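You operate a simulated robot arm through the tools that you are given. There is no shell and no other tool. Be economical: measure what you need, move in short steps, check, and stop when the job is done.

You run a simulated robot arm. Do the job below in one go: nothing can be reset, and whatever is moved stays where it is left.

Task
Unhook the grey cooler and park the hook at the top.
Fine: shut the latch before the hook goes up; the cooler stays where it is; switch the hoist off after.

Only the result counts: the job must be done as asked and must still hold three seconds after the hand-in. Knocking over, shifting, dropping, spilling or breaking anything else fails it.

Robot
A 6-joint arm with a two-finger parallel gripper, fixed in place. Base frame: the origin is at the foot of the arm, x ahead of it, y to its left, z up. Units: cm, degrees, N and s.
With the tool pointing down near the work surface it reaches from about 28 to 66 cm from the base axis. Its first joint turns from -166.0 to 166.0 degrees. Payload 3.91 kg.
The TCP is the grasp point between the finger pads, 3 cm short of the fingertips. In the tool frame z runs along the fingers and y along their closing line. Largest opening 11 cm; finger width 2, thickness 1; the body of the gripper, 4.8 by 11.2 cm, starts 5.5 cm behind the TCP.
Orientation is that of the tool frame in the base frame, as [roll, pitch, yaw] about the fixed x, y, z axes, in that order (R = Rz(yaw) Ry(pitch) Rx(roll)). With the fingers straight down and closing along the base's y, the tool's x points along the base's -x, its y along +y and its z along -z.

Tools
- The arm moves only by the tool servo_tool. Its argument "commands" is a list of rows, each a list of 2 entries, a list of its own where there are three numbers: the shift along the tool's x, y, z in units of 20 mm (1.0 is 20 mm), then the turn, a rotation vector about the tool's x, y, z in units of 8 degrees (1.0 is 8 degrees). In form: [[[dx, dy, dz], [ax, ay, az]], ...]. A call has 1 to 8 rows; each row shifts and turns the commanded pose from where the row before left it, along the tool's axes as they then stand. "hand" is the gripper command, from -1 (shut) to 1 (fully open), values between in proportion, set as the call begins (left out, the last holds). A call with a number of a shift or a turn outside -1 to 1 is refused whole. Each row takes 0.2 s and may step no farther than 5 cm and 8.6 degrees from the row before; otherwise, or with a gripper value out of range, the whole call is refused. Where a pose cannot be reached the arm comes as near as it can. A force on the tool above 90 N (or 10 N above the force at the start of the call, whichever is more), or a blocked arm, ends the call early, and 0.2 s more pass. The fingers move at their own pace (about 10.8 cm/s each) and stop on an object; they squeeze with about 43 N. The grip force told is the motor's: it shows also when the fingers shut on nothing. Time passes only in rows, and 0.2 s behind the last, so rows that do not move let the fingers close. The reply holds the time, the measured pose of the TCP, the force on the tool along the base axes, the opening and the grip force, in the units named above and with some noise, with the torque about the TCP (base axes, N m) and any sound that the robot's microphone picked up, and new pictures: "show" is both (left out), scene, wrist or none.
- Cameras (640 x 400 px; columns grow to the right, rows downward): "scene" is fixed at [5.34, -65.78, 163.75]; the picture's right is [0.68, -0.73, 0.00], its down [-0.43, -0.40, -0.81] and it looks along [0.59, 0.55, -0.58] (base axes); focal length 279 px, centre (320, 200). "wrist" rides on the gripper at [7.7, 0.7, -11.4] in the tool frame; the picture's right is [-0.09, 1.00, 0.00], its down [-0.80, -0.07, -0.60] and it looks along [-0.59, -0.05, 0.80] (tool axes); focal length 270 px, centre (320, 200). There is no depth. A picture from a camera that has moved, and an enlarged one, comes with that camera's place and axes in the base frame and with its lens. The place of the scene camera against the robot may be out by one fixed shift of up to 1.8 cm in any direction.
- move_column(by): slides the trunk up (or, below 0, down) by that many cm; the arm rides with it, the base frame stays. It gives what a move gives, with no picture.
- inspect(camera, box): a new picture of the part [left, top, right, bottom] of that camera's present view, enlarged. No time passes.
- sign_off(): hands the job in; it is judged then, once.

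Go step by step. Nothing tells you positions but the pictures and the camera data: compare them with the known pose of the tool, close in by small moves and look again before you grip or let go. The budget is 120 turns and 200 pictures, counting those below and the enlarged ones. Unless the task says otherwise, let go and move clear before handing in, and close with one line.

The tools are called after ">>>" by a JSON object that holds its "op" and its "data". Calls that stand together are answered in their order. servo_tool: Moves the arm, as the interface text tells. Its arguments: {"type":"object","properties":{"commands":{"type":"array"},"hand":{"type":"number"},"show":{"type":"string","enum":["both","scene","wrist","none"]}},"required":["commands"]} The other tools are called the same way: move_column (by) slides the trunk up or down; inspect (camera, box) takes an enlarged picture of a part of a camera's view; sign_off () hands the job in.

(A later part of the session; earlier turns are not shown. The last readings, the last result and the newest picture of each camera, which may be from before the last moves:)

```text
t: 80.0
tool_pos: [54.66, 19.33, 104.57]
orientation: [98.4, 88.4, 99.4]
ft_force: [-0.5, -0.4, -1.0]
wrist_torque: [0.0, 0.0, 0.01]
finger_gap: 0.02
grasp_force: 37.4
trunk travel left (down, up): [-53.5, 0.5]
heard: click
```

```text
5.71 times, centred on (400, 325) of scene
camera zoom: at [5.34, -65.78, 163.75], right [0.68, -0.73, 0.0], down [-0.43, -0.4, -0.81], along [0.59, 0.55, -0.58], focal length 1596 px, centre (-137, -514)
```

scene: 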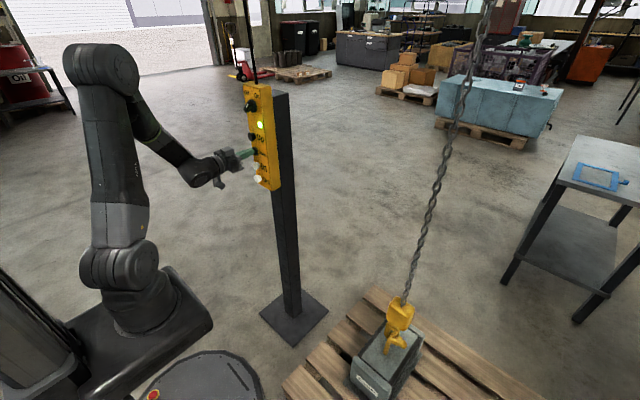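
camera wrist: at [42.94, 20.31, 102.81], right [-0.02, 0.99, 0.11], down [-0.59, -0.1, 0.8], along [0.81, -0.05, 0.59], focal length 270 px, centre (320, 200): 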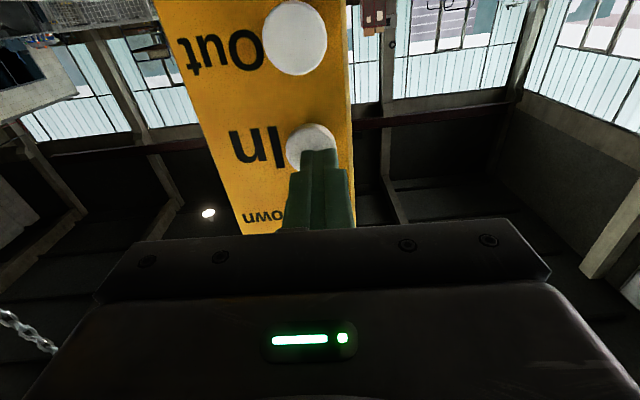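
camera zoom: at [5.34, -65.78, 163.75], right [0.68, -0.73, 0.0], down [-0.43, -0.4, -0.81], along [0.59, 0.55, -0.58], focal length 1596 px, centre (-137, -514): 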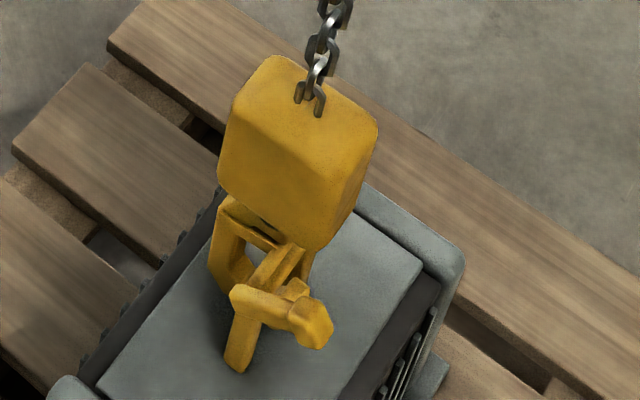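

>>> {"op": "inspect", "data": {"camera": "scene", "box": [383, 312, 413, 342]}}

```text
13.33 times, centred on (398, 327) of scene
camera zoom: at [5.34, -65.78, 163.75], right [0.68, -0.73, 0.0], down [-0.43, -0.4, -0.81], along [0.59, 0.55, -0.58], focal length 3724 px, centre (-720, -1493)
```

zoom: 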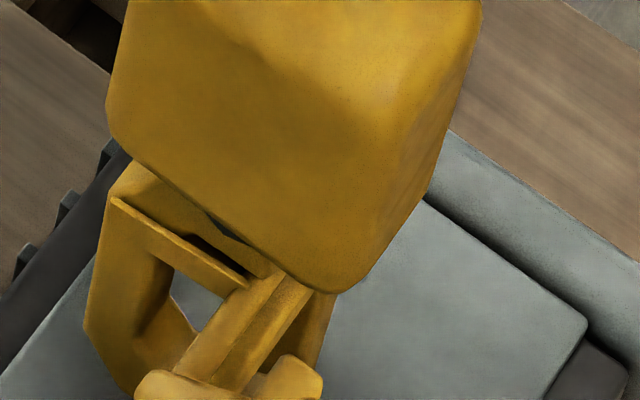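

The bar is now at the tip. I'll continue Out a bit and watch whether it clears or catches.

>>> {"op": "servo_tool", "data": {"commands": [[[0, 0, 0.6], [0, 0, 0]], [[0, 0, 0], [0, 0, 0]], [[0, 0, 0], [0, 0, 0]], [[0, 0, -0.6], [0, 0, 0]], [[0, 0, 0], [0, 0, 0]]], "show": "none"}}

>>> {"op": "inspect", "data": {"camera": "scene", "box": [370, 290, 430, 360]}}

>>> {"op": "inspect", "data": {"camera": "scene", "box": [383, 312, 413, 342]}}

```text
t: 81.2
tool_pos: [54.58, 19.29, 104.59]
orientation: [101.3, 88.6, 102.3]
ft_force: [0.0, -0.1, -0.2]
wrist_torque: [-0.01, -0.01, 0.0]
finger_gap: 0.01
grasp_force: 37.5
trunk travel left (down, up): [-53.5, 0.5]
heard: click
```

```text
5.71 times, centred on (400, 325) of scene
camera zoom: at [5.34, -65.78, 163.75], right [0.68, -0.73, 0.0], down [-0.43, -0.4, -0.81], along [0.59, 0.55, -0.58], focal length 1596 px, centre (-137, -514)
```

zoom: 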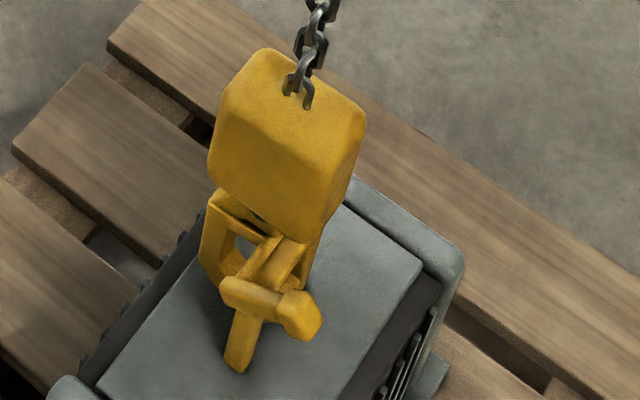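

```text
13.33 times, centred on (398, 327) of scene
camera zoom: at [5.34, -65.78, 163.75], right [0.68, -0.73, 0.0], down [-0.43, -0.4, -0.81], along [0.59, 0.55, -0.58], focal length 3724 px, centre (-720, -1493)
```

zoom: 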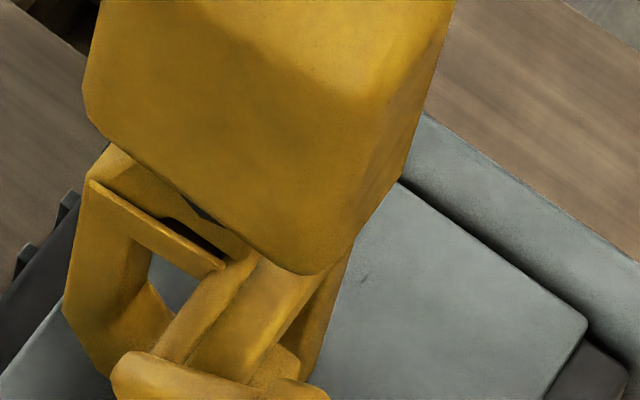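

The bar is passing over the tip. I'll continue Out.

>>> {"op": "servo_tool", "data": {"commands": [[[0, 0, 0.6], [0, 0, 0]], [[0, 0, 0], [0, 0, 0]], [[0, 0, 0], [0, 0, 0]], [[0, 0, 0], [0, 0, 0]], [[0, 0, -0.6], [0, 0, 0]], [[0, 0, 0], [0, 0, 0]]], "show": "none"}}

>>> {"op": "inspect", "data": {"camera": "scene", "box": [365, 285, 425, 355]}}

```text
t: 82.6
tool_pos: [54.69, 19.32, 104.52]
orientation: [100.9, 88.6, 101.8]
ft_force: [0.2, 0.3, -0.1]
wrist_torque: [0.01, 0.01, 0.01]
finger_gap: 0.01
grasp_force: 37.7
trunk travel left (down, up): [-53.5, 0.5]
heard: click
```

```text
5.71 times, centred on (395, 320) of scene
camera zoom: at [5.34, -65.78, 163.75], right [0.68, -0.73, 0.0], down [-0.43, -0.4, -0.81], along [0.59, 0.55, -0.58], focal length 1596 px, centre (-109, -486)
```

zoom: 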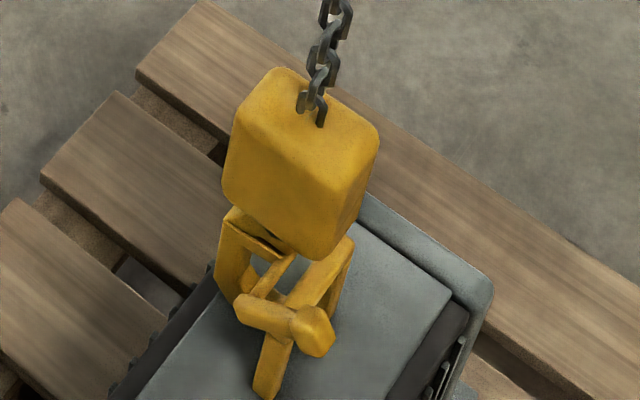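

Now the bar is past the tip. I'll keep going Out for clearance.

>>> {"op": "servo_tool", "data": {"commands": [[[0, 0, 0.6], [0, 0, 0]], [[0, 0, 0], [0, 0, 0]], [[0, 0, 0], [0, 0, 0]], [[0, 0, 0], [0, 0, 0]], [[0, 0, 0], [0, 0, 0]], [[0, 0, 0], [0, 0, 0]], [[0, 0, -0.6], [0, 0, 0]], [[0, 0, 0], [0, 0, 0]]], "show": "none"}}

>>> {"op": "inspect", "data": {"camera": "scene", "box": [365, 285, 425, 355]}}

```text
t: 84.4
tool_pos: [54.57, 19.29, 104.52]
orientation: [101.1, 88.5, 102.0]
ft_force: [0.2, -0.5, 0.2]
wrist_torque: [0.0, 0.02, -0.01]
finger_gap: 0.0
grasp_force: 36.9
trunk travel left (down, up): [-53.5, 0.5]
heard: click
```

```text
5.71 times, centred on (395, 320) of scene
camera zoom: at [5.34, -65.78, 163.75], right [0.68, -0.73, 0.0], down [-0.43, -0.4, -0.81], along [0.59, 0.55, -0.58], focal length 1596 px, centre (-109, -486)
```

zoom: 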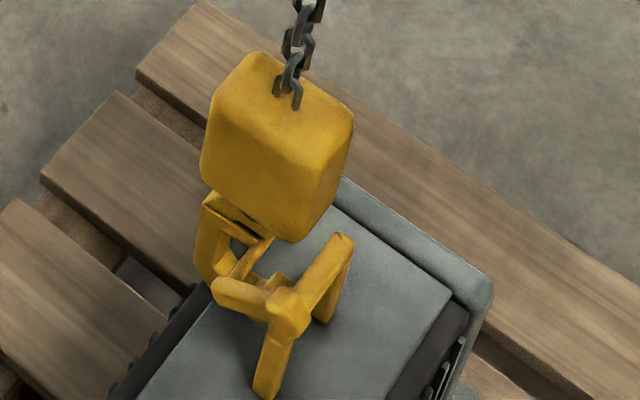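

The hook is off the bail. Two more presses will give working clearance.

>>> {"op": "servo_tool", "data": {"commands": [[[0, 0, 0.6], [0, 0, 0]], [[0, 0, 0], [0, 0, 0]], [[0, 0, 0], [0, 0, 0]], [[0, 0, 0], [0, 0, 0]], [[0, 0, 0], [0, 0, 0]], [[0, 0, 0], [0, 0, 0]], [[0, 0, 0], [0, 0, 0]], [[0, 0, 0], [0, 0, 0]]], "show": "none"}}

>>> {"op": "servo_tool", "data": {"commands": [[[0, 0, 0], [0, 0, 0]], [[0, 0, 0], [0, 0, 0]], [[0, 0, 0], [0, 0, 0]], [[0, 0, 0], [0, 0, 0]], [[0, 0, 0], [0, 0, 0]], [[0, 0, -0.6], [0, 0, 0]], [[0, 0, -1], [0, 0, 0]]], "show": "scene"}}

>>> {"op": "inspect", "data": {"camera": "scene", "box": [355, 275, 425, 355]}}

```text
t: 86.2
tool_pos: [55.68, 19.23, 104.53]
orientation: [101.1, 88.6, 102.2]
ft_force: [-3.8, -0.1, -0.9]
wrist_torque: [-0.04, 0.05, -0.02]
finger_gap: 0.0
grasp_force: 37.7
trunk travel left (down, up): [-53.5, 0.5]
heard: click
```

```text
t: 87.8
tool_pos: [52.46, 19.24, 104.68]
orientation: [100.5, 88.6, 101.5]
ft_force: [-0.4, -0.5, 0.3]
wrist_torque: [0.01, -0.01, -0.01]
finger_gap: 0.01
grasp_force: 37.9
trunk travel left (down, up): [-53.5, 0.5]
```

scene: 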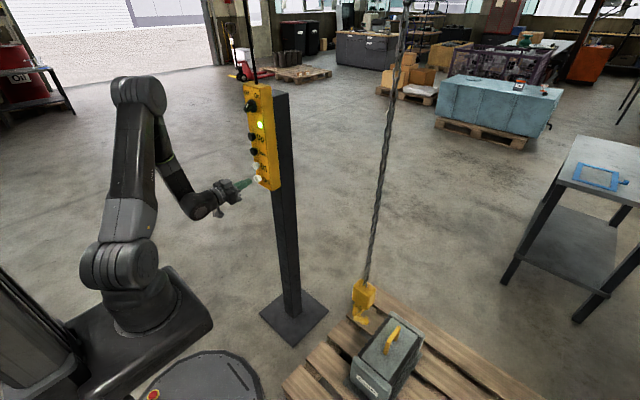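

```text
5.00 times, centred on (390, 315) of scene
camera zoom: at [5.34, -65.78, 163.75], right [0.68, -0.73, 0.0], down [-0.43, -0.4, -0.81], along [0.59, 0.55, -0.58], focal length 1396 px, centre (-30, -375)
```

zoom: 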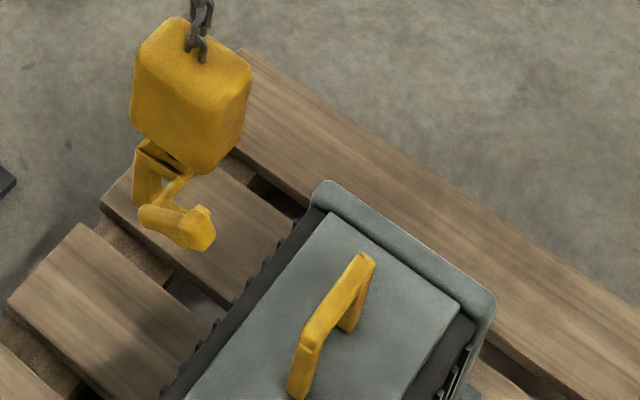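

The hook now hangs free beside the cooler. I'll back off and travel to it to shut the latch.

>>> {"op": "servo_tool", "data": {"commands": [[[0, 0, -1], [0, 0, 0]], [[0, 0, -1], [0, 0, 0]], [[0, 0, -1], [0, 0, 0]], [[0, 0, -1], [0, 0, 0]], [[0, 0, -1], [0, 0, 0]], [[0, 0, -1], [0, 0, 0]], [[0, 0, 0], [0, 0.9, 0]], [[0, 0, 0], [0, 0.9, 0]]], "show": "none"}}

>>> {"op": "servo_tool", "data": {"commands": [[[0, 0, 0], [0, 0.9, 0]], [[0, 0, 0], [0, 0.9, 0]], [[0, -1, 0], [0, 0.9, 0]], [[0, -1, 0], [0, 0, 0]], [[0, -1, 0], [0, 0, 0]], [[0, -1, 0], [0, 0, 0]], [[0, -1, 0], [0, 0, 0]], [[0, -1, 0], [0, 0, 0]]], "show": "none"}}

>>> {"op": "move_column", "data": {"by": -20}}

>>> {"op": "servo_tool", "data": {"commands": [[[0, -1, 0], [0, 0, 0]], [[0, -1, 0], [0, 0, 0]], [[0, -1, 0], [0, 0, 0]], [[0, -1, 0], [0, 0, 0]], [[0, -1, 0], [0, 0, 0]], [[0, -1, 0], [0, 0, 0]], [[0, -1, 0], [0, 0, 0]], [[0, -1, 0], [0, 0, 0]]], "show": "none"}}

```text
t: 89.6
tool_pos: [40.63, 18.94, 104.66]
orientation: [174.5, 75.2, 175.8]
ft_force: [0.0, 0.3, -1.5]
wrist_torque: [0.0, 0.0, -0.01]
finger_gap: 0.0
grasp_force: 37.8
trunk travel left (down, up): [-53.5, 0.5]
```

```text
t: 91.4
tool_pos: [40.96, 6.97, 104.13]
orientation: [177.6, 53.8, 179.1]
ft_force: [-0.5, -0.2, 0.0]
wrist_torque: [0.01, -0.05, -0.03]
finger_gap: 0.0
grasp_force: 37.8
trunk travel left (down, up): [-53.5, 0.5]
```

```text
t: 93.6
tool_pos: [40.94, 6.93, 84.28]
orientation: [177.6, 53.7, 179.1]
ft_force: [1.3, 0.2, 1.4]
wrist_torque: [0.0, 0.0, -0.01]
finger_gap: 0.02
grasp_force: 37.3
trunk travel left (down, up): [-33.5, 20.5]
```

```text
t: 95.4
tool_pos: [41.18, -9.14, 83.78]
orientation: [177.6, 53.7, 179.2]
ft_force: [0.4, 0.7, 0.4]
wrist_torque: [0.03, 0.03, -0.01]
finger_gap: 0.0
grasp_force: 37.6
trunk travel left (down, up): [-33.5, 20.5]
```

>>> {"op": "servo_tool", "data": {"commands": [[[0, -1, 0], [0, 0, 0]], [[0, -1, 0], [0, 0, 0]], [[0, -1, 0], [0, 0, 0]], [[0, -1, 0], [0, 0, 0]], [[0, -1, 0], [0, 0, 0]], [[0, -1, 0], [0, 0, 0]], [[0, -1, 0], [0, 0, 0]]], "show": "none"}}

>>> {"op": "move_column", "data": {"by": -30}}

>>> {"op": "servo_tool", "data": {"commands": [[[0, -1, 0], [0, -0.9, 0]], [[0, -1, 0], [0, -0.9, 0]], [[0, -1, 0], [0, -0.9, 0]], [[0, -1, 0], [0, -0.9, 0]], [[0, -1, 0], [0, -0.85, 0]]], "show": "both"}}

```text
t: 97.0
tool_pos: [41.53, -23.25, 83.61]
orientation: [177.7, 53.8, 179.2]
ft_force: [-0.3, 0.5, 0.2]
wrist_torque: [0.04, 0.0, 0.0]
finger_gap: 0.0
grasp_force: 37.4
trunk travel left (down, up): [-33.5, 20.5]
```

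```text
t: 100.0
tool_pos: [41.5, -23.08, 53.62]
orientation: [177.7, 53.7, 179.2]
ft_force: [-0.2, 0.6, -0.4]
wrist_torque: [0.02, 0.0, 0.0]
finger_gap: 0.0
grasp_force: 37.3
trunk travel left (down, up): [-3.5, 50.5]
```

```text
t: 101.2
tool_pos: [41.47, -33.33, 53.21]
orientation: [112.9, 88.4, 114.1]
ft_force: [0.7, 0.0, 0.1]
wrist_torque: [0.0, 0.01, -0.01]
finger_gap: 0.0
grasp_force: 37.8
trunk travel left (down, up): [-3.5, 50.5]
camera wrist: at [29.94, -32.58, 45.91], right [-0.02, 0.99, 0.11], down [-0.58, -0.1, 0.81], along [0.81, -0.05, 0.58], focal length 270 px, centre (320, 200)
```

scene: 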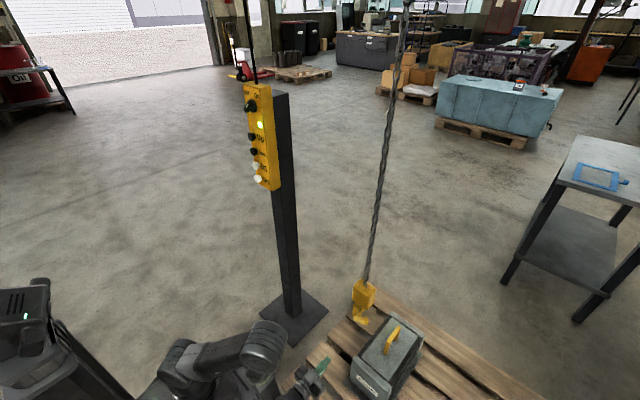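
wrist: 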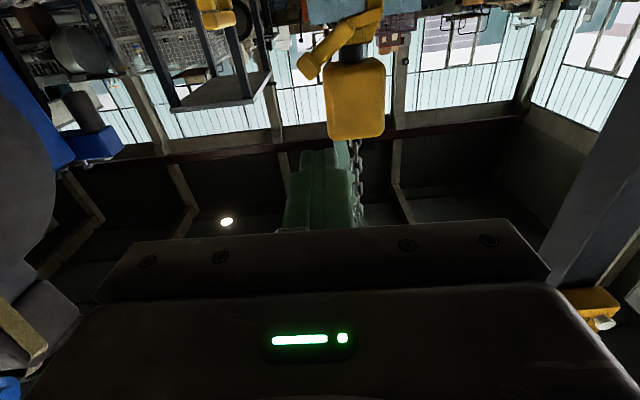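

>>> {"op": "inspect", "data": {"camera": "wrist", "box": [270, 0, 420, 150]}}

```text
2.67 times, centred on (345, 75) of wrist
camera zoom: at [29.94, -32.58, 45.91], right [-0.02, 0.99, 0.11], down [-0.58, -0.1, 0.81], along [0.81, -0.05, 0.58], focal length 721 px, centre (253, 533)
```

zoom: 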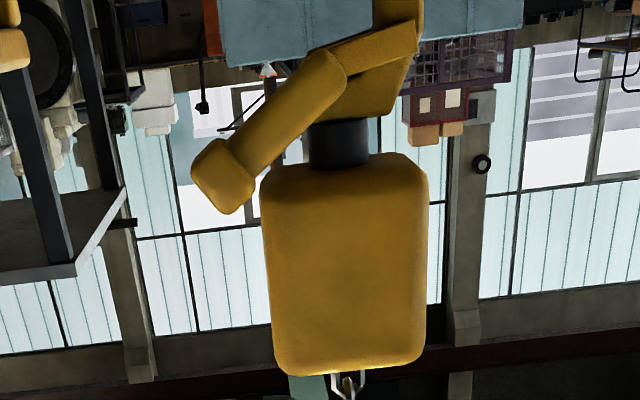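

>>> {"op": "servo_tool", "data": {"commands": [[[0, 0, 0.9], [0, 0, 1]], [[0, 0, 0.9], [0, 0, 1]], [[0, 0, 0.9], [0, 0, 1]], [[0, 0, 0.9], [0, 0, 1]], [[0, 0, 0.9], [0, 0, 1]], [[0, 0, 0.9], [0, 0, 1]], [[0, 0, 0.9], [0, 0, 1]]], "hand": 0, "show": "both"}}

>>> {"op": "inspect", "data": {"camera": "wrist", "box": [220, 20, 420, 220]}}

```text
t: 102.8
tool_pos: [54.35, -32.91, 53.12]
orientation: [90.7, 32.4, 91.5]
ft_force: [-0.4, -0.1, 1.2]
wrist_torque: [-0.04, 0.01, 0.0]
finger_gap: 5.52
grasp_force: 0.0
trunk travel left (down, up): [-3.5, 50.5]
camera wrist: at [42.64, -26.18, 49.82], right [0.0, 0.46, 0.89], down [-0.58, -0.72, 0.38], along [0.82, -0.51, 0.26], focal length 270 px, centre (320, 200)
```

scene: 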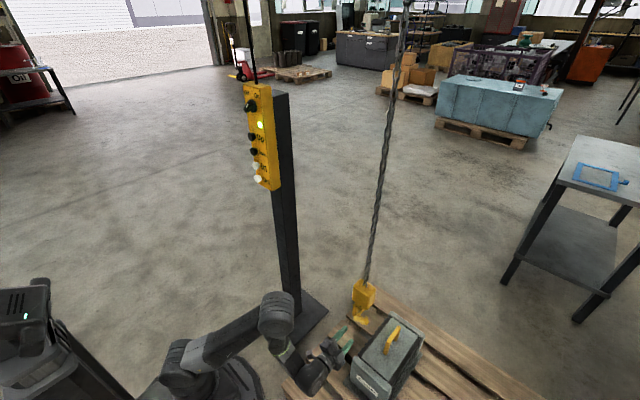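
wrist: 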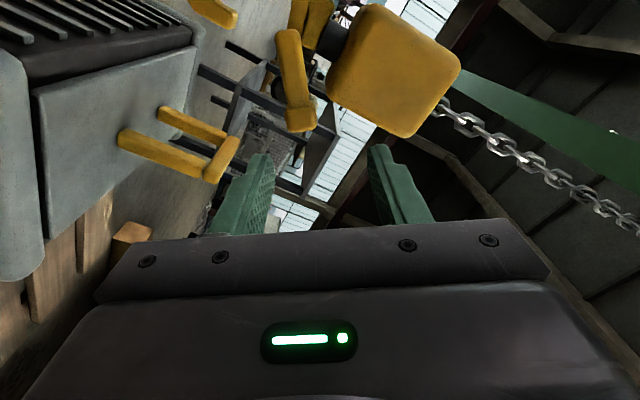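

```text
2.00 times, centred on (320, 120) of wrist
camera zoom: at [42.64, -26.18, 49.82], right [0.0, 0.46, 0.89], down [-0.58, -0.72, 0.38], along [0.82, -0.51, 0.26], focal length 541 px, centre (320, 360)
```

zoom: 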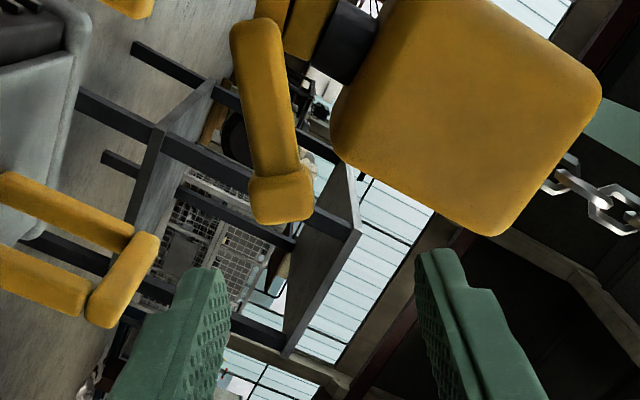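

Both views put the head at (67.3, −34.1, 51.9). I'm approaching to straddle it.

>>> {"op": "servo_tool", "data": {"commands": [[[-0.07, -0.22, 1], [0, 0, 0]], [[-0.07, -0.22, 1], [0, 0, 0]], [[-0.07, -0.22, 1], [0, 0, 0]], [[-0.07, -0.22, 1], [0, 0, 0]]], "show": "wrist"}}

>>> {"op": "inspect", "data": {"camera": "scene", "box": [330, 280, 410, 360]}}

```text
t: 103.8
tool_pos: [62.49, -34.27, 51.76]
orientation: [90.8, 32.6, 91.5]
ft_force: [-0.4, -0.5, 0.6]
wrist_torque: [-0.01, 0.0, 0.01]
finger_gap: 5.51
grasp_force: 0.1
trunk travel left (down, up): [-3.5, 50.5]
camera wrist: at [50.74, -27.51, 48.48], right [0.0, 0.46, 0.89], down [-0.58, -0.72, 0.38], along [0.82, -0.51, 0.27], focal length 270 px, centre (320, 200)
```

wrist: 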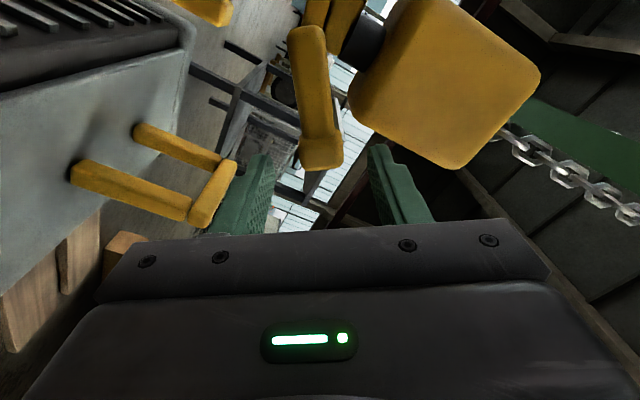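

```text
5.00 times, centred on (370, 320) of scene
camera zoom: at [5.34, -65.78, 163.75], right [0.68, -0.73, 0.0], down [-0.43, -0.4, -0.81], along [0.59, 0.55, -0.58], focal length 1396 px, centre (70, -400)
```

zoom: 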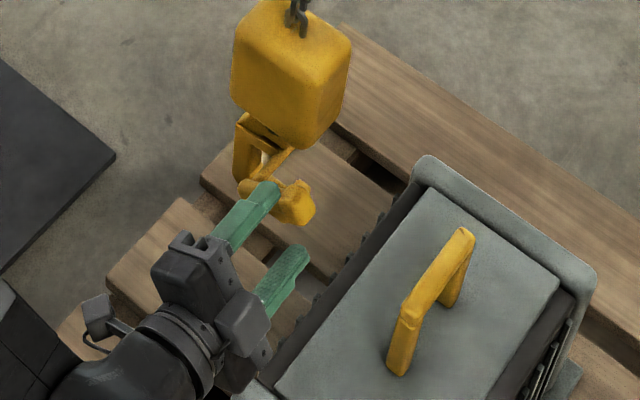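

>>> {"op": "servo_tool", "data": {"commands": [[[-0.02, -0.02, 0.8], [0, 0, 0]], [[-0.02, -0.02, 0.8], [0, 0, 0]]], "show": "none"}}

>>> {"op": "servo_tool", "data": {"commands": [[[0, 0, 0], [0, 0, 0]], [[0, 0, 0], [0, 0, 0]], [[0, 0, 0], [0, 0, 0]]], "hand": -1, "show": "wrist"}}

>>> {"op": "inspect", "data": {"camera": "scene", "box": [330, 280, 410, 360]}}

```text
t: 104.4
tool_pos: [65.56, -34.16, 51.84]
orientation: [90.8, 32.5, 91.5]
ft_force: [-0.5, 0.2, 0.8]
wrist_torque: [0.01, -0.01, -0.01]
finger_gap: 5.49
grasp_force: 0.1
trunk travel left (down, up): [-3.5, 50.5]
```

```text
t: 105.2
tool_pos: [65.49, -34.13, 51.74]
orientation: [90.7, 32.5, 91.5]
ft_force: [-0.6, 0.5, 4.9]
wrist_torque: [-0.53, 0.37, -0.06]
finger_gap: 2.04
grasp_force: 45.1
trunk travel left (down, up): [-3.5, 50.5]
camera wrist: at [53.82, -27.52, 48.5], right [0.0, 0.46, 0.89], down [-0.58, -0.72, 0.38], along [0.82, -0.51, 0.27], focal length 270 px, centre (320, 200)
```

wrist: 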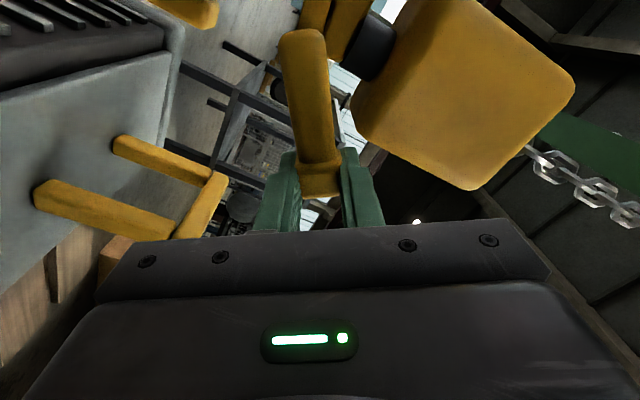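

```text
5.00 times, centred on (370, 320) of scene
camera zoom: at [5.34, -65.78, 163.75], right [0.68, -0.73, 0.0], down [-0.43, -0.4, -0.81], along [0.59, 0.55, -0.58], focal length 1396 px, centre (70, -400)
```

zoom: 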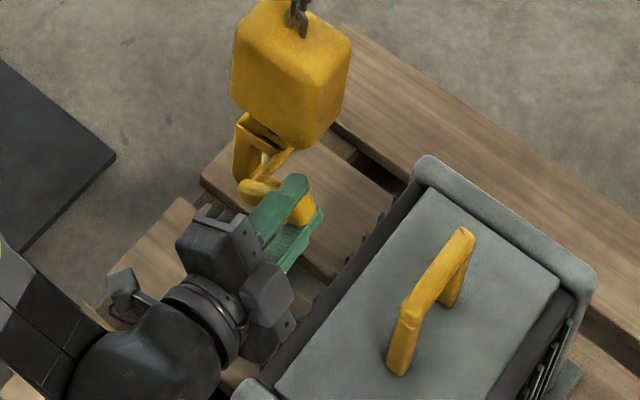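

Gripped. I'll swing the lever back to close the gate, first half.

>>> {"op": "servo_tool", "data": {"commands": [[[0.033, 0.47, 0], [0, 0, -1]], [[0.033, 0.47, 0], [0, 0, -1]], [[0.033, 0.47, 0], [0, 0, -1]], [[0.033, 0.47, 0], [0, 0, -1]], [[0.033, 0.47, 0], [0, 0, -1]], [[0.033, 0.47, 0], [0, 0, -1]]], "show": "wrist"}}

>>> {"op": "inspect", "data": {"camera": "scene", "box": [330, 280, 410, 360]}}

```text
t: 106.6
tool_pos: [65.52, -29.61, 54.65]
orientation: [94.7, 80.7, 95.7]
ft_force: [-3.8, -7.4, -17.0]
wrist_torque: [-0.65, 0.45, -0.6]
finger_gap: 2.11
grasp_force: 45.2
trunk travel left (down, up): [-3.5, 50.5]
camera wrist: at [53.88, -27.94, 47.55], right [-0.01, 0.97, 0.25], down [-0.58, -0.21, 0.79], along [0.81, -0.13, 0.56], focal length 270 px, centre (320, 200)
```

wrist: 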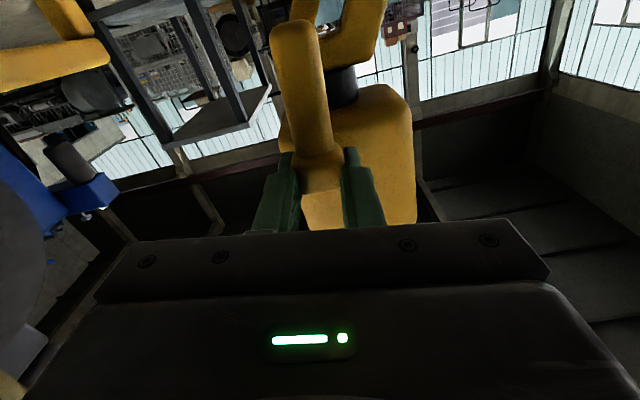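

```text
5.00 times, centred on (370, 320) of scene
camera zoom: at [5.34, -65.78, 163.75], right [0.68, -0.73, 0.0], down [-0.43, -0.4, -0.81], along [0.59, 0.55, -0.58], focal length 1396 px, centre (70, -400)
```

zoom: 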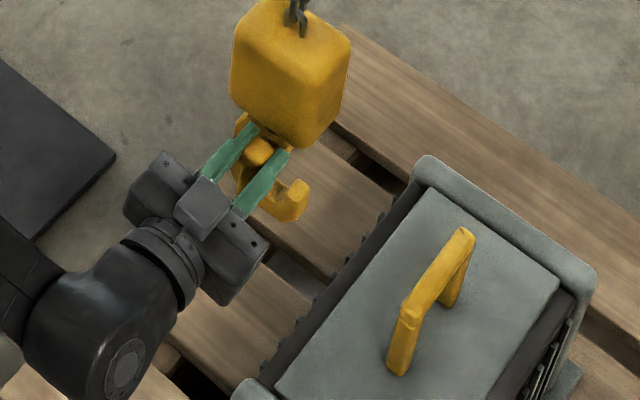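

>>> {"op": "servo_tool", "data": {"commands": [[[0.08, 0.46, 0], [0, 0, -1]], [[0.06, 0.46, 0], [0, 0, -1]], [[0.05, 0.46, 0], [0, 0, -1]], [[0.04, 0.46, 0], [0, 0, -1]]], "show": "wrist"}}

>>> {"op": "inspect", "data": {"camera": "scene", "box": [330, 280, 410, 360]}}

```text
t: 107.6
tool_pos: [65.42, -25.99, 54.11]
orientation: [-91.6, 67.3, -90.3]
ft_force: [10.4, -12.8, -6.1]
wrist_torque: [-0.59, 0.11, -0.92]
finger_gap: 2.1
grasp_force: 44.7
trunk travel left (down, up): [-3.5, 50.5]
camera wrist: at [53.96, -28.59, 47.05], right [-0.02, 0.95, -0.3], down [-0.59, 0.23, 0.77], along [0.81, 0.2, 0.56], focal length 270 px, centre (320, 200)
```

wrist: 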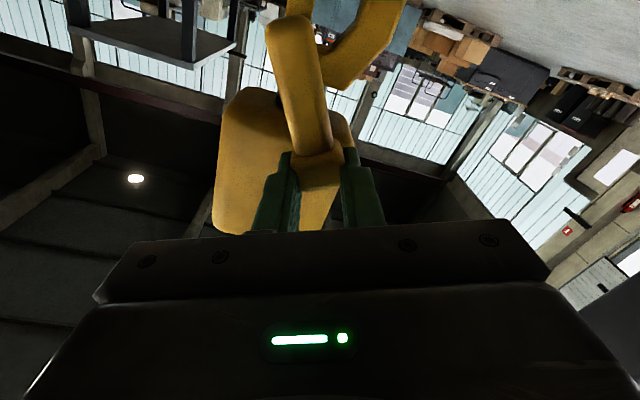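

```text
5.00 times, centred on (370, 320) of scene
camera zoom: at [5.34, -65.78, 163.75], right [0.68, -0.73, 0.0], down [-0.43, -0.4, -0.81], along [0.59, 0.55, -0.58], focal length 1396 px, centre (70, -400)
```

zoom: 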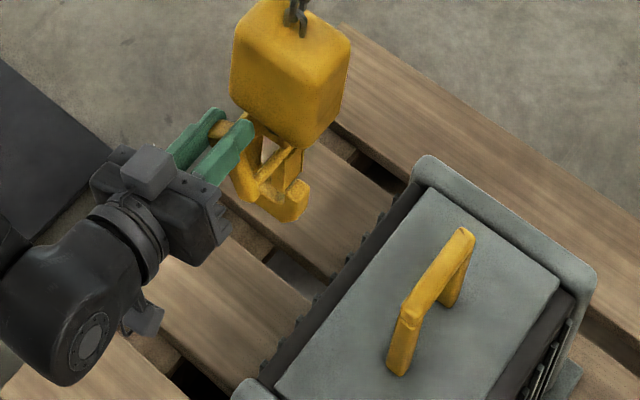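

Nearly shut. Two more steps.

>>> {"op": "servo_tool", "data": {"commands": [[[0.04, 0.46, 0], [0, 0, -1]], [[0.04, 0.46, 0], [0, 0, -1]]], "show": "none"}}

>>> {"op": "inspect", "data": {"camera": "scene", "box": [345, 295, 395, 345]}}

```text
t: 108.2
tool_pos: [65.41, -24.75, 53.58]
orientation: [-90.4, 51.2, -89.4]
ft_force: [14.9, -22.5, 8.8]
wrist_torque: [-0.46, -0.41, -0.96]
finger_gap: 1.99
grasp_force: 44.9
trunk travel left (down, up): [-3.5, 50.5]
```

```text
8.00 times, centred on (370, 320) of scene
camera zoom: at [5.34, -65.78, 163.75], right [0.68, -0.73, 0.0], down [-0.43, -0.4, -0.81], along [0.59, 0.55, -0.58], focal length 2234 px, centre (-80, -760)
```

zoom: 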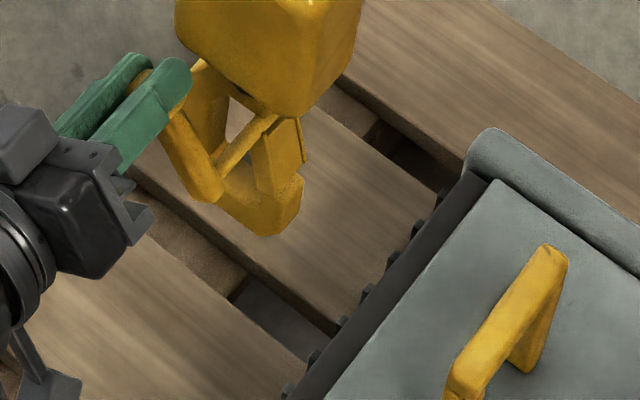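

The gate meets the tip and resistance rises, so it's at its stop. I'll release and back off.

>>> {"op": "servo_tool", "data": {"commands": [[[0, 0, 0], [0, 0, 0]], [[0, 0, 0], [0, 0, 0]], [[0, 0, -0.5], [0, 0, 0]], [[0, 0, -1], [0, 0, 0]], [[0, 0, -1], [0, 0, 0]], [[0, 0, -1], [0, 0, 0]], [[0, 0, -1], [0, 0, 0]]], "hand": 0, "show": "wrist"}}

>>> {"op": "inspect", "data": {"camera": "scene", "box": [345, 295, 395, 345]}}

>>> {"op": "inspect", "data": {"camera": "wrist", "box": [200, 0, 440, 200]}}

```text
t: 109.8
tool_pos: [56.38, -24.71, 53.27]
orientation: [-91.1, 51.4, -89.7]
ft_force: [-1.1, 0.1, -0.1]
wrist_torque: [-0.01, 0.02, -0.01]
finger_gap: 5.51
grasp_force: 0.0
trunk travel left (down, up): [-3.5, 50.5]
camera wrist: at [44.78, -29.03, 47.06], right [-0.02, 0.83, -0.55], down [-0.6, 0.43, 0.68], along [0.8, 0.34, 0.49], focal length 270 px, centre (320, 200)
```

wrist: 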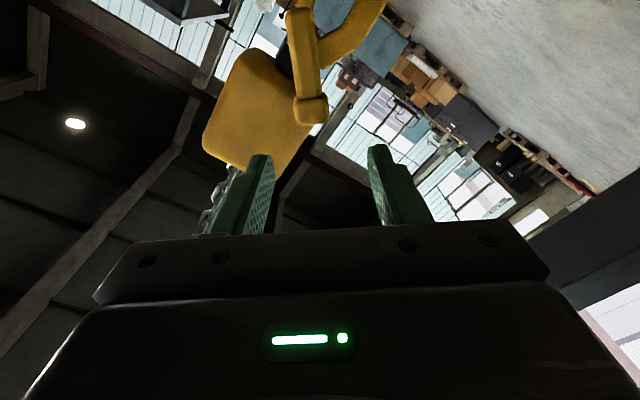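

```text
8.00 times, centred on (370, 320) of scene
camera zoom: at [5.34, -65.78, 163.75], right [0.68, -0.73, 0.0], down [-0.43, -0.4, -0.81], along [0.59, 0.55, -0.58], focal length 2234 px, centre (-80, -760)
```

zoom: 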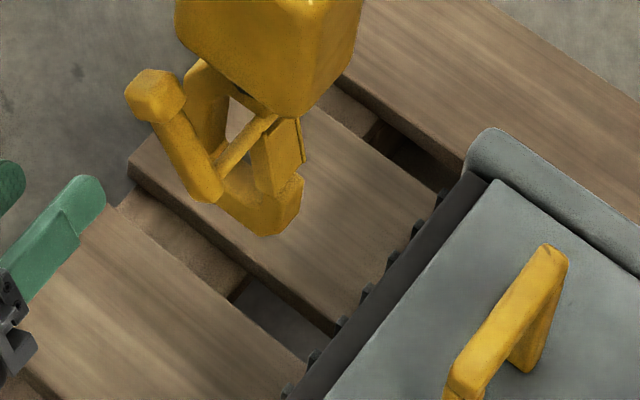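

```text
2.00 times, centred on (320, 100) of wrist
camera zoom: at [44.78, -29.03, 47.06], right [-0.02, 0.83, -0.55], down [-0.6, 0.43, 0.68], along [0.8, 0.34, 0.49], focal length 541 px, centre (320, 400)
```

zoom: 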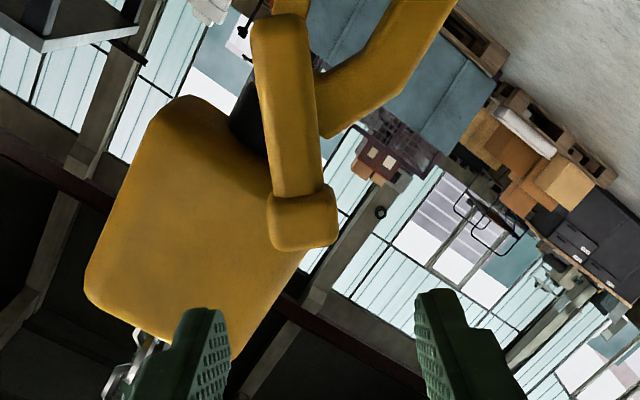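

The latch is back at its original shut angle. I'll return to the pendant for Up.

>>> {"op": "servo_tool", "data": {"commands": [[[0, 0, -1], [0, 0, 1]], [[0, 0, -1], [0, 0, 1]], [[0, 0, -1], [0, 0, 1]], [[0, 0, -1], [0, 0, 1]], [[0, 0, -1], [0, 0, 0.8]], [[0, 0, -1], [0, 0, 0]], [[0, 0, -1], [0, 0, 0]], [[0, 0, 0], [0, 0.9, 0]]], "hand": -1, "show": "none"}}

>>> {"op": "move_column", "data": {"by": 38}}

>>> {"op": "servo_tool", "data": {"commands": [[[0, 1, 0], [0, 0.9, 0]], [[0, 1, 0], [0, 0.9, 0]], [[0, 1, 0], [0, 0.9, 0]], [[0, 1, 0], [0, 0.9, 0]], [[0, 1, 0], [0, 0, 0]], [[0, 1, 0], [0, 0, 0]], [[0, 1, 0], [0, 0, 0]], [[0, 1, 0], [0, 0, 0]]], "show": "none"}}

>>> {"op": "servo_tool", "data": {"commands": [[[0, 1, 0], [0, 0, 0]], [[0, 1, 0], [0, 0, 0]], [[0, 1, 0], [0, 0, 0]], [[0, 1, 0], [0, 0, 0]], [[0, 1, 0], [0, 0, 0]], [[0, 1, 0], [0, 0, 0]], [[0, 1, 0], [0, 0, 0]], [[0, 1, 0], [0, 0, 0]]], "show": "scene"}}

```text
t: 111.6
tool_pos: [42.27, -24.86, 53.53]
orientation: [-179.1, 82.1, -178.1]
ft_force: [0.5, -0.3, -0.4]
wrist_torque: [-0.01, 0.0, 0.01]
finger_gap: 0.0
grasp_force: 37.5
trunk travel left (down, up): [-3.5, 50.5]
```

```text
t: 115.3
tool_pos: [42.3, -24.89, 91.53]
orientation: [-178.7, 82.1, -177.6]
ft_force: [0.6, 0.4, -0.7]
wrist_torque: [0.02, 0.0, -0.02]
finger_gap: 0.0
grasp_force: 37.8
trunk travel left (down, up): [-41.5, 12.5]
```

```text
t: 117.1
tool_pos: [41.75, -8.75, 91.48]
orientation: [-179.7, 53.3, -178.7]
ft_force: [0.7, 0.5, -0.3]
wrist_torque: [-0.01, 0.04, -0.04]
finger_gap: 0.01
grasp_force: 38.1
trunk travel left (down, up): [-41.5, 12.5]
```

```text
t: 118.9
tool_pos: [41.53, 7.17, 91.54]
orientation: [-179.7, 53.3, -178.7]
ft_force: [0.5, -0.4, -0.1]
wrist_torque: [0.02, -0.02, 0.01]
finger_gap: 0.01
grasp_force: 37.5
trunk travel left (down, up): [-41.5, 12.5]
```

scene: 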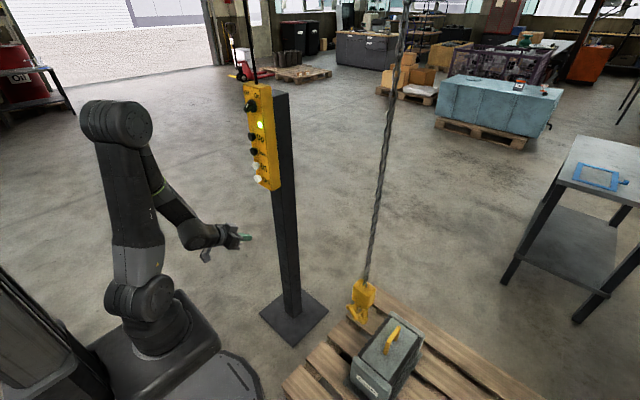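

>>> {"op": "move_column", "data": {"by": 12}}

>>> {"op": "servo_tool", "data": {"commands": [[[0, 1, 0], [0, 0, 0]], [[0, 1, 0], [0, -0.9, 0]], [[0, 1, 0], [0, -0.9, 0]], [[0, 1, 0], [0, -0.9, 0]], [[0, 1, 0], [0, -0.9, 0]], [[0, 1, 0], [0, -0.85, 0]], [[-1, 0, 0], [0, 0, 0]], [[-1, 0, 0], [0, 0, 0]]], "show": "none"}}

>>> {"op": "servo_tool", "data": {"commands": [[[-1, 0, 0.3], [0, 0, 0]], [[-1, 0, 0.7], [0, 0, 0]], [[-1, 0, 0.7], [0, 0, 0]], [[-1, 0, 0.7], [0, 0, 0]], [[-1, 0, 0.7], [0, 0, 0]], [[-1, 0, 0.7], [0, 0, 0]], [[-1, 0, 0.7], [0, 0, 0]]], "show": "wrist"}}

```text
t: 120.4
tool_pos: [41.65, 7.16, 103.48]
orientation: [-179.7, 53.3, -178.6]
ft_force: [-0.5, 0.2, -0.4]
wrist_torque: [0.0, 0.03, 0.01]
finger_gap: 0.0
grasp_force: 37.6
trunk travel left (down, up): [-53.5, 0.5]
```

```text
t: 122.2
tool_pos: [41.54, 19.06, 107.36]
orientation: [-170.7, 88.8, -169.5]
ft_force: [1.1, 0.7, 0.9]
wrist_torque: [0.0, 0.01, 0.01]
finger_gap: 0.01
grasp_force: 37.5
trunk travel left (down, up): [-53.5, 0.5]
```

```text
t: 123.8
tool_pos: [50.6, 19.25, 121.11]
orientation: [-169.0, 89.0, -167.9]
ft_force: [0.4, -0.7, 0.4]
wrist_torque: [0.01, -0.02, 0.02]
finger_gap: 0.02
grasp_force: 37.9
trunk travel left (down, up): [-53.5, 0.5]
camera wrist: at [39.03, 19.71, 113.88], right [-0.02, 1.0, 0.08], down [-0.58, -0.08, 0.81], along [0.82, -0.03, 0.58], focal length 270 px, centre (320, 200)
```

wrist: 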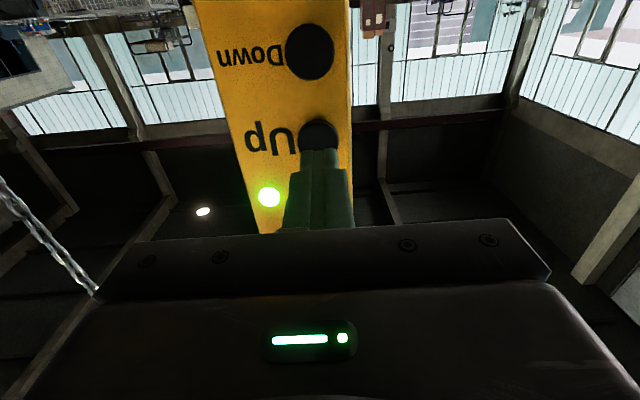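

>>> {"op": "servo_tool", "data": {"commands": [[[-0.35, 0, 1], [0, 0, 0]], [[-0.32, 0, 0.85], [0, 0, 0]]], "show": "none"}}

>>> {"op": "inspect", "data": {"camera": "scene", "box": [240, 115, 280, 155]}}

```text
t: 124.4
tool_pos: [54.38, 19.56, 122.57]
orientation: [-170.0, 88.9, -168.9]
ft_force: [0.8, -0.1, 0.0]
wrist_torque: [0.02, -0.01, 0.01]
finger_gap: 0.01
grasp_force: 37.8
trunk travel left (down, up): [-53.5, 0.5]
```

```text
10.00 times, centred on (260, 135) of scene
camera zoom: at [5.34, -65.78, 163.75], right [0.68, -0.73, 0.0], down [-0.43, -0.4, -0.81], along [0.59, 0.55, -0.58], focal length 2793 px, centre (920, 850)
```

zoom: 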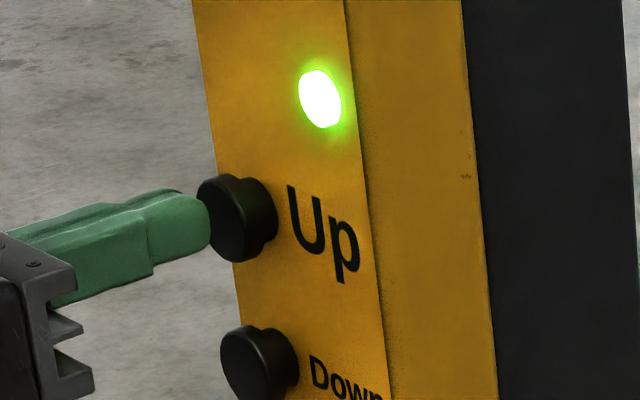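

Aligned with Up. I'll press, hold and watch the hook rise.

>>> {"op": "servo_tool", "data": {"commands": [[[0, 0, 0.68], [0, 0, 0]], [[0, 0, 0], [0, 0, 0]], [[0, 0, 0], [0, 0, 0]], [[0, 0, 0], [0, 0, 0]], [[0, 0, 0], [0, 0, 0]], [[0, 0, 0], [0, 0, 0]], [[0, 0, 0], [0, 0, 0]], [[0, 0, 0], [0, 0, 0]]], "show": "scene"}}

```text
t: 126.2
tool_pos: [55.63, 19.47, 122.53]
orientation: [-169.4, 88.9, -168.4]
ft_force: [-2.5, 0.6, -1.4]
wrist_torque: [0.01, 0.03, 0.01]
finger_gap: 0.0
grasp_force: 37.7
trunk travel left (down, up): [-53.5, 0.5]
heard: click
```

scene: 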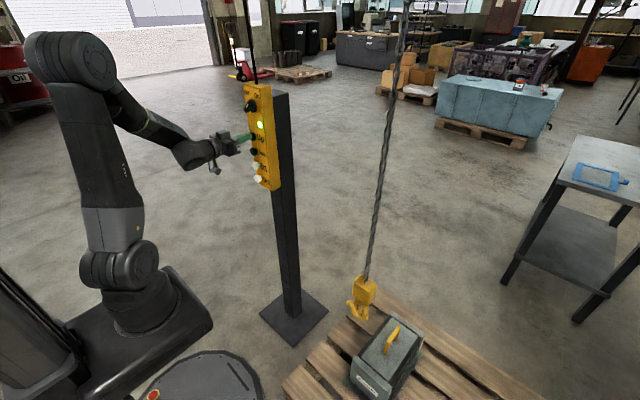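

>>> {"op": "servo_tool", "data": {"commands": [[[0, 0, 0], [0, 0, 0]], [[0, 0, 0], [0, 0, 0]], [[0, 0, 0], [0, 0, 0]], [[0, 0, 0], [0, 0, 0]], [[0, 0, 0], [0, 0, 0]], [[0, 0, 0], [0, 0, 0]], [[0, 0, 0], [0, 0, 0]], [[0, 0, 0], [0, 0, 0]]], "show": "none"}}

>>> {"op": "servo_tool", "data": {"commands": [[[0, 0, 0], [0, 0, 0]], [[0, 0, 0], [0, 0, 0]], [[0, 0, 0], [0, 0, 0]], [[0, 0, 0], [0, 0, 0]], [[0, 0, 0], [0, 0, 0]], [[0, 0, 0], [0, 0, 0]], [[0, 0, 0], [0, 0, 0]], [[0, 0, 0], [0, 0, 0]]], "show": "scene"}}

```text
t: 128.0
tool_pos: [55.72, 19.45, 122.47]
orientation: [-169.5, 88.8, -168.5]
ft_force: [-2.6, -0.4, -0.1]
wrist_torque: [0.01, -0.01, 0.0]
finger_gap: 0.0
grasp_force: 37.6
trunk travel left (down, up): [-53.5, 0.5]
```

```text
t: 129.8
tool_pos: [55.51, 19.36, 122.58]
orientation: [-169.6, 88.9, -168.5]
ft_force: [-2.9, 0.7, 0.4]
wrist_torque: [-0.02, 0.01, 0.0]
finger_gap: 0.0
grasp_force: 37.4
trunk travel left (down, up): [-53.5, 0.5]
```

scene: 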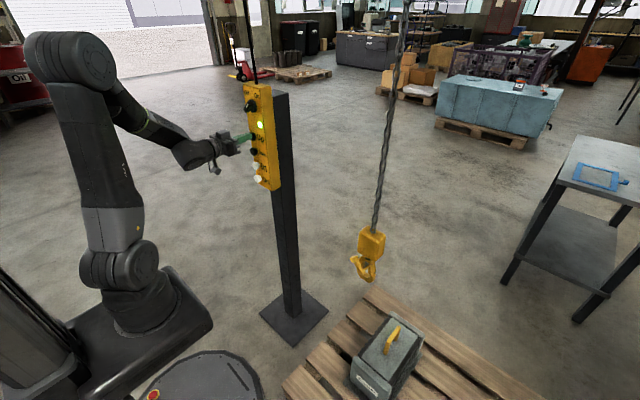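

The hook is rising well. I'll check the latch while holding Up.

>>> {"op": "inspect", "data": {"camera": "scene", "box": [340, 220, 400, 290]}}

>>> {"op": "servo_tool", "data": {"commands": [[[0, 0, 0], [0, 0, 0]], [[0, 0, 0], [0, 0, 0]], [[0, 0, 0], [0, 0, 0]], [[0, 0, 0], [0, 0, 0]], [[0, 0, 0], [0, 0, 0]], [[0, 0, 0], [0, 0, 0]], [[0, 0, 0], [0, 0, 0]], [[0, 0, 0], [0, 0, 0]]], "show": "none"}}

>>> {"op": "servo_tool", "data": {"commands": [[[0, 0, 0], [0, 0, 0]], [[0, 0, 0], [0, 0, 0]], [[0, 0, 0], [0, 0, 0]], [[0, 0, 0], [0, 0, 0]], [[0, 0, 0], [0, 0, 0]], [[0, 0, 0], [0, 0, 0]], [[0, 0, 0], [0, 0, 0]], [[0, 0, 0], [0, 0, 0]]], "show": "scene"}}

```text
5.71 times, centred on (370, 255) of scene
camera zoom: at [5.34, -65.78, 163.75], right [0.68, -0.73, 0.0], down [-0.43, -0.4, -0.81], along [0.59, 0.55, -0.58], focal length 1596 px, centre (34, -114)
```

zoom: 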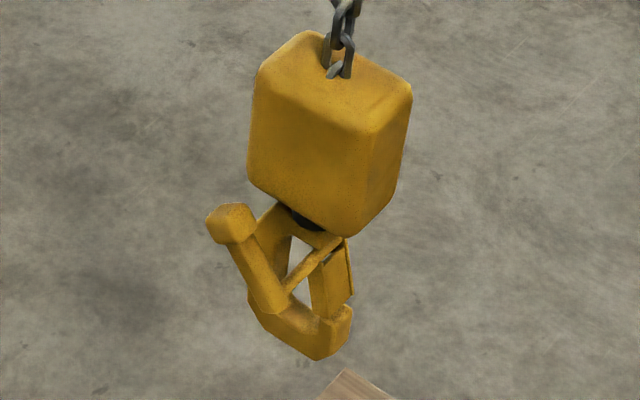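

```text
t: 131.6
tool_pos: [55.63, 19.27, 122.6]
orientation: [-169.6, 88.9, -168.5]
ft_force: [-2.6, 0.4, 0.7]
wrist_torque: [-0.03, 0.02, 0.01]
finger_gap: 0.0
grasp_force: 37.6
trunk travel left (down, up): [-53.5, 0.5]
```

```text
t: 133.4
tool_pos: [55.8, 19.42, 122.56]
orientation: [-169.7, 88.9, -168.5]
ft_force: [-2.5, 0.3, -0.4]
wrist_torque: [0.01, 0.01, 0.0]
finger_gap: 0.0
grasp_force: 37.9
trunk travel left (down, up): [-53.5, 0.5]
```

scene: 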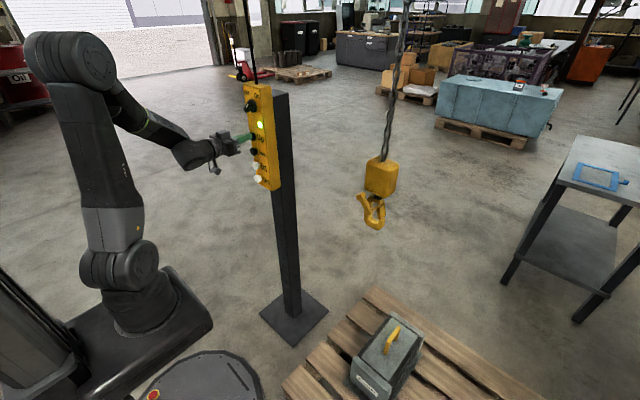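

The latch is shut (gate against the tip). I keep holding Up.

>>> {"op": "inspect", "data": {"camera": "scene", "box": [345, 180, 405, 240]}}

>>> {"op": "servo_tool", "data": {"commands": [[[0, 0, 0], [0, 0, 0]], [[0, 0, 0], [0, 0, 0]], [[0, 0, 0], [0, 0, 0]], [[0, 0, 0], [0, 0, 0]], [[0, 0, 0], [0, 0, 0]], [[0, 0, 0], [0, 0, 0]], [[0, 0, 0], [0, 0, 0]], [[0, 0, 0], [0, 0, 0]]], "show": "none"}}

>>> {"op": "servo_tool", "data": {"commands": [[[0, 0, 0], [0, 0, 0]], [[0, 0, 0], [0, 0, 0]], [[0, 0, 0], [0, 0, 0]], [[0, 0, 0], [0, 0, 0]], [[0, 0, 0], [0, 0, 0]], [[0, 0, 0], [0, 0, 0]], [[0, 0, 0], [0, 0, 0]], [[0, 0, 0], [0, 0, 0]]], "show": "scene"}}

```text
6.67 times, centred on (375, 210) of scene
camera zoom: at [5.34, -65.78, 163.75], right [0.68, -0.73, 0.0], down [-0.43, -0.4, -0.81], along [0.59, 0.55, -0.58], focal length 1862 px, centre (-47, 133)
```

zoom: 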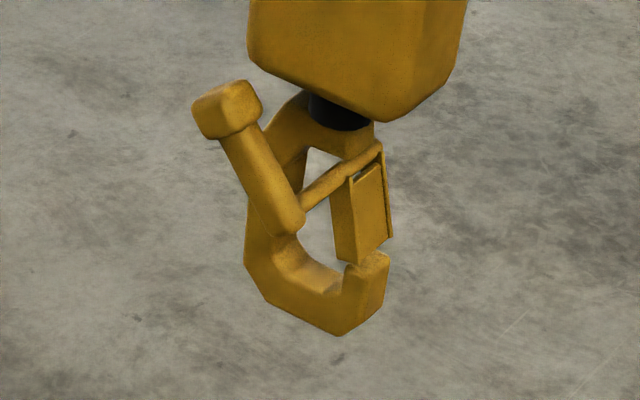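

```text
t: 135.2
tool_pos: [55.68, 19.47, 122.43]
orientation: [-169.7, 88.8, -168.5]
ft_force: [-2.8, 0.5, -0.8]
wrist_torque: [-0.03, 0.03, -0.02]
finger_gap: 0.0
grasp_force: 37.6
trunk travel left (down, up): [-53.5, 0.5]
```

```text
t: 137.0
tool_pos: [55.65, 19.53, 122.51]
orientation: [-169.7, 88.9, -168.5]
ft_force: [-2.8, -0.1, -0.8]
wrist_torque: [-0.03, 0.0, 0.02]
finger_gap: 0.02
grasp_force: 37.6
trunk travel left (down, up): [-53.5, 0.5]
```

scene: 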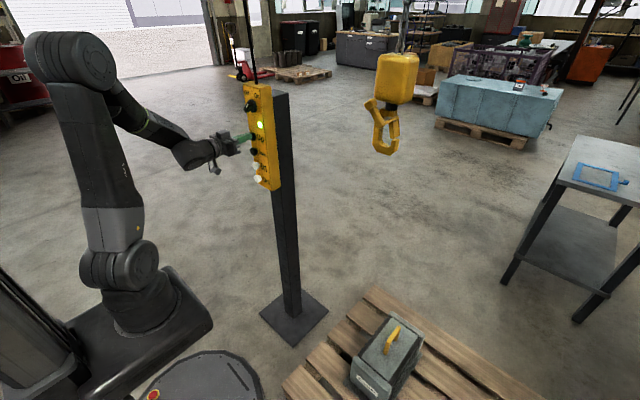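

>>> {"op": "servo_tool", "data": {"commands": [[[0, 0, 0], [0, 0, 0]], [[0, 0, 0], [0, 0, 0]], [[0, 0, 0], [0, 0, 0]], [[0, 0, 0], [0, 0, 0]], [[0, 0, 0], [0, 0, 0]], [[0, 0, 0], [0, 0, 0]], [[0, 0, 0], [0, 0, 0]], [[0, 0, 0], [0, 0, 0]]], "show": "scene"}}

>>> {"op": "servo_tool", "data": {"commands": [[[0, 0, 0], [0, 0, 0]], [[0, 0, 0], [0, 0, 0]], [[0, 0, 0], [0, 0, 0]], [[0, 0, 0], [0, 0, 0]], [[0, 0, 0], [0, 0, 0]], [[0, 0, 0], [0, 0, 0]], [[0, 0, 0], [0, 0, 0]], [[0, 0, 0], [0, 0, 0]]], "show": "scene"}}

```text
t: 138.8
tool_pos: [55.57, 19.5, 122.53]
orientation: [-169.7, 88.8, -168.6]
ft_force: [-3.1, -0.2, 0.4]
wrist_torque: [0.02, 0.03, -0.02]
finger_gap: 0.02
grasp_force: 38.1
trunk travel left (down, up): [-53.5, 0.5]
```

scene: 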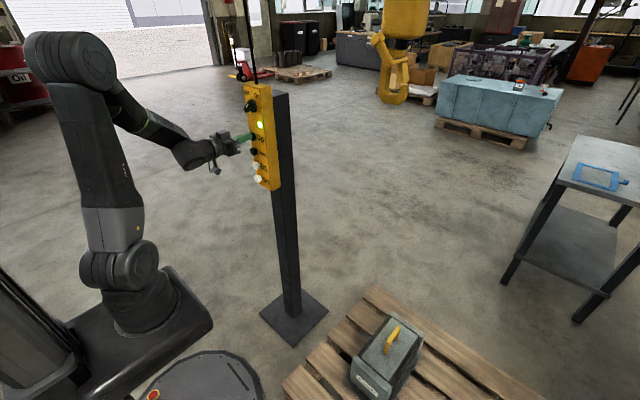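

```text
t: 140.6
tool_pos: [55.65, 19.43, 122.44]
orientation: [-169.7, 88.9, -168.6]
ft_force: [-3.0, 0.5, 0.6]
wrist_torque: [0.0, 0.01, 0.01]
finger_gap: 0.0
grasp_force: 38.0
trunk travel left (down, up): [-53.5, 0.5]
```

scene: 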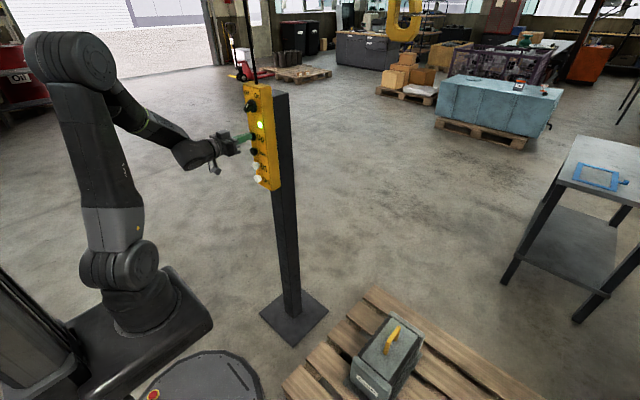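

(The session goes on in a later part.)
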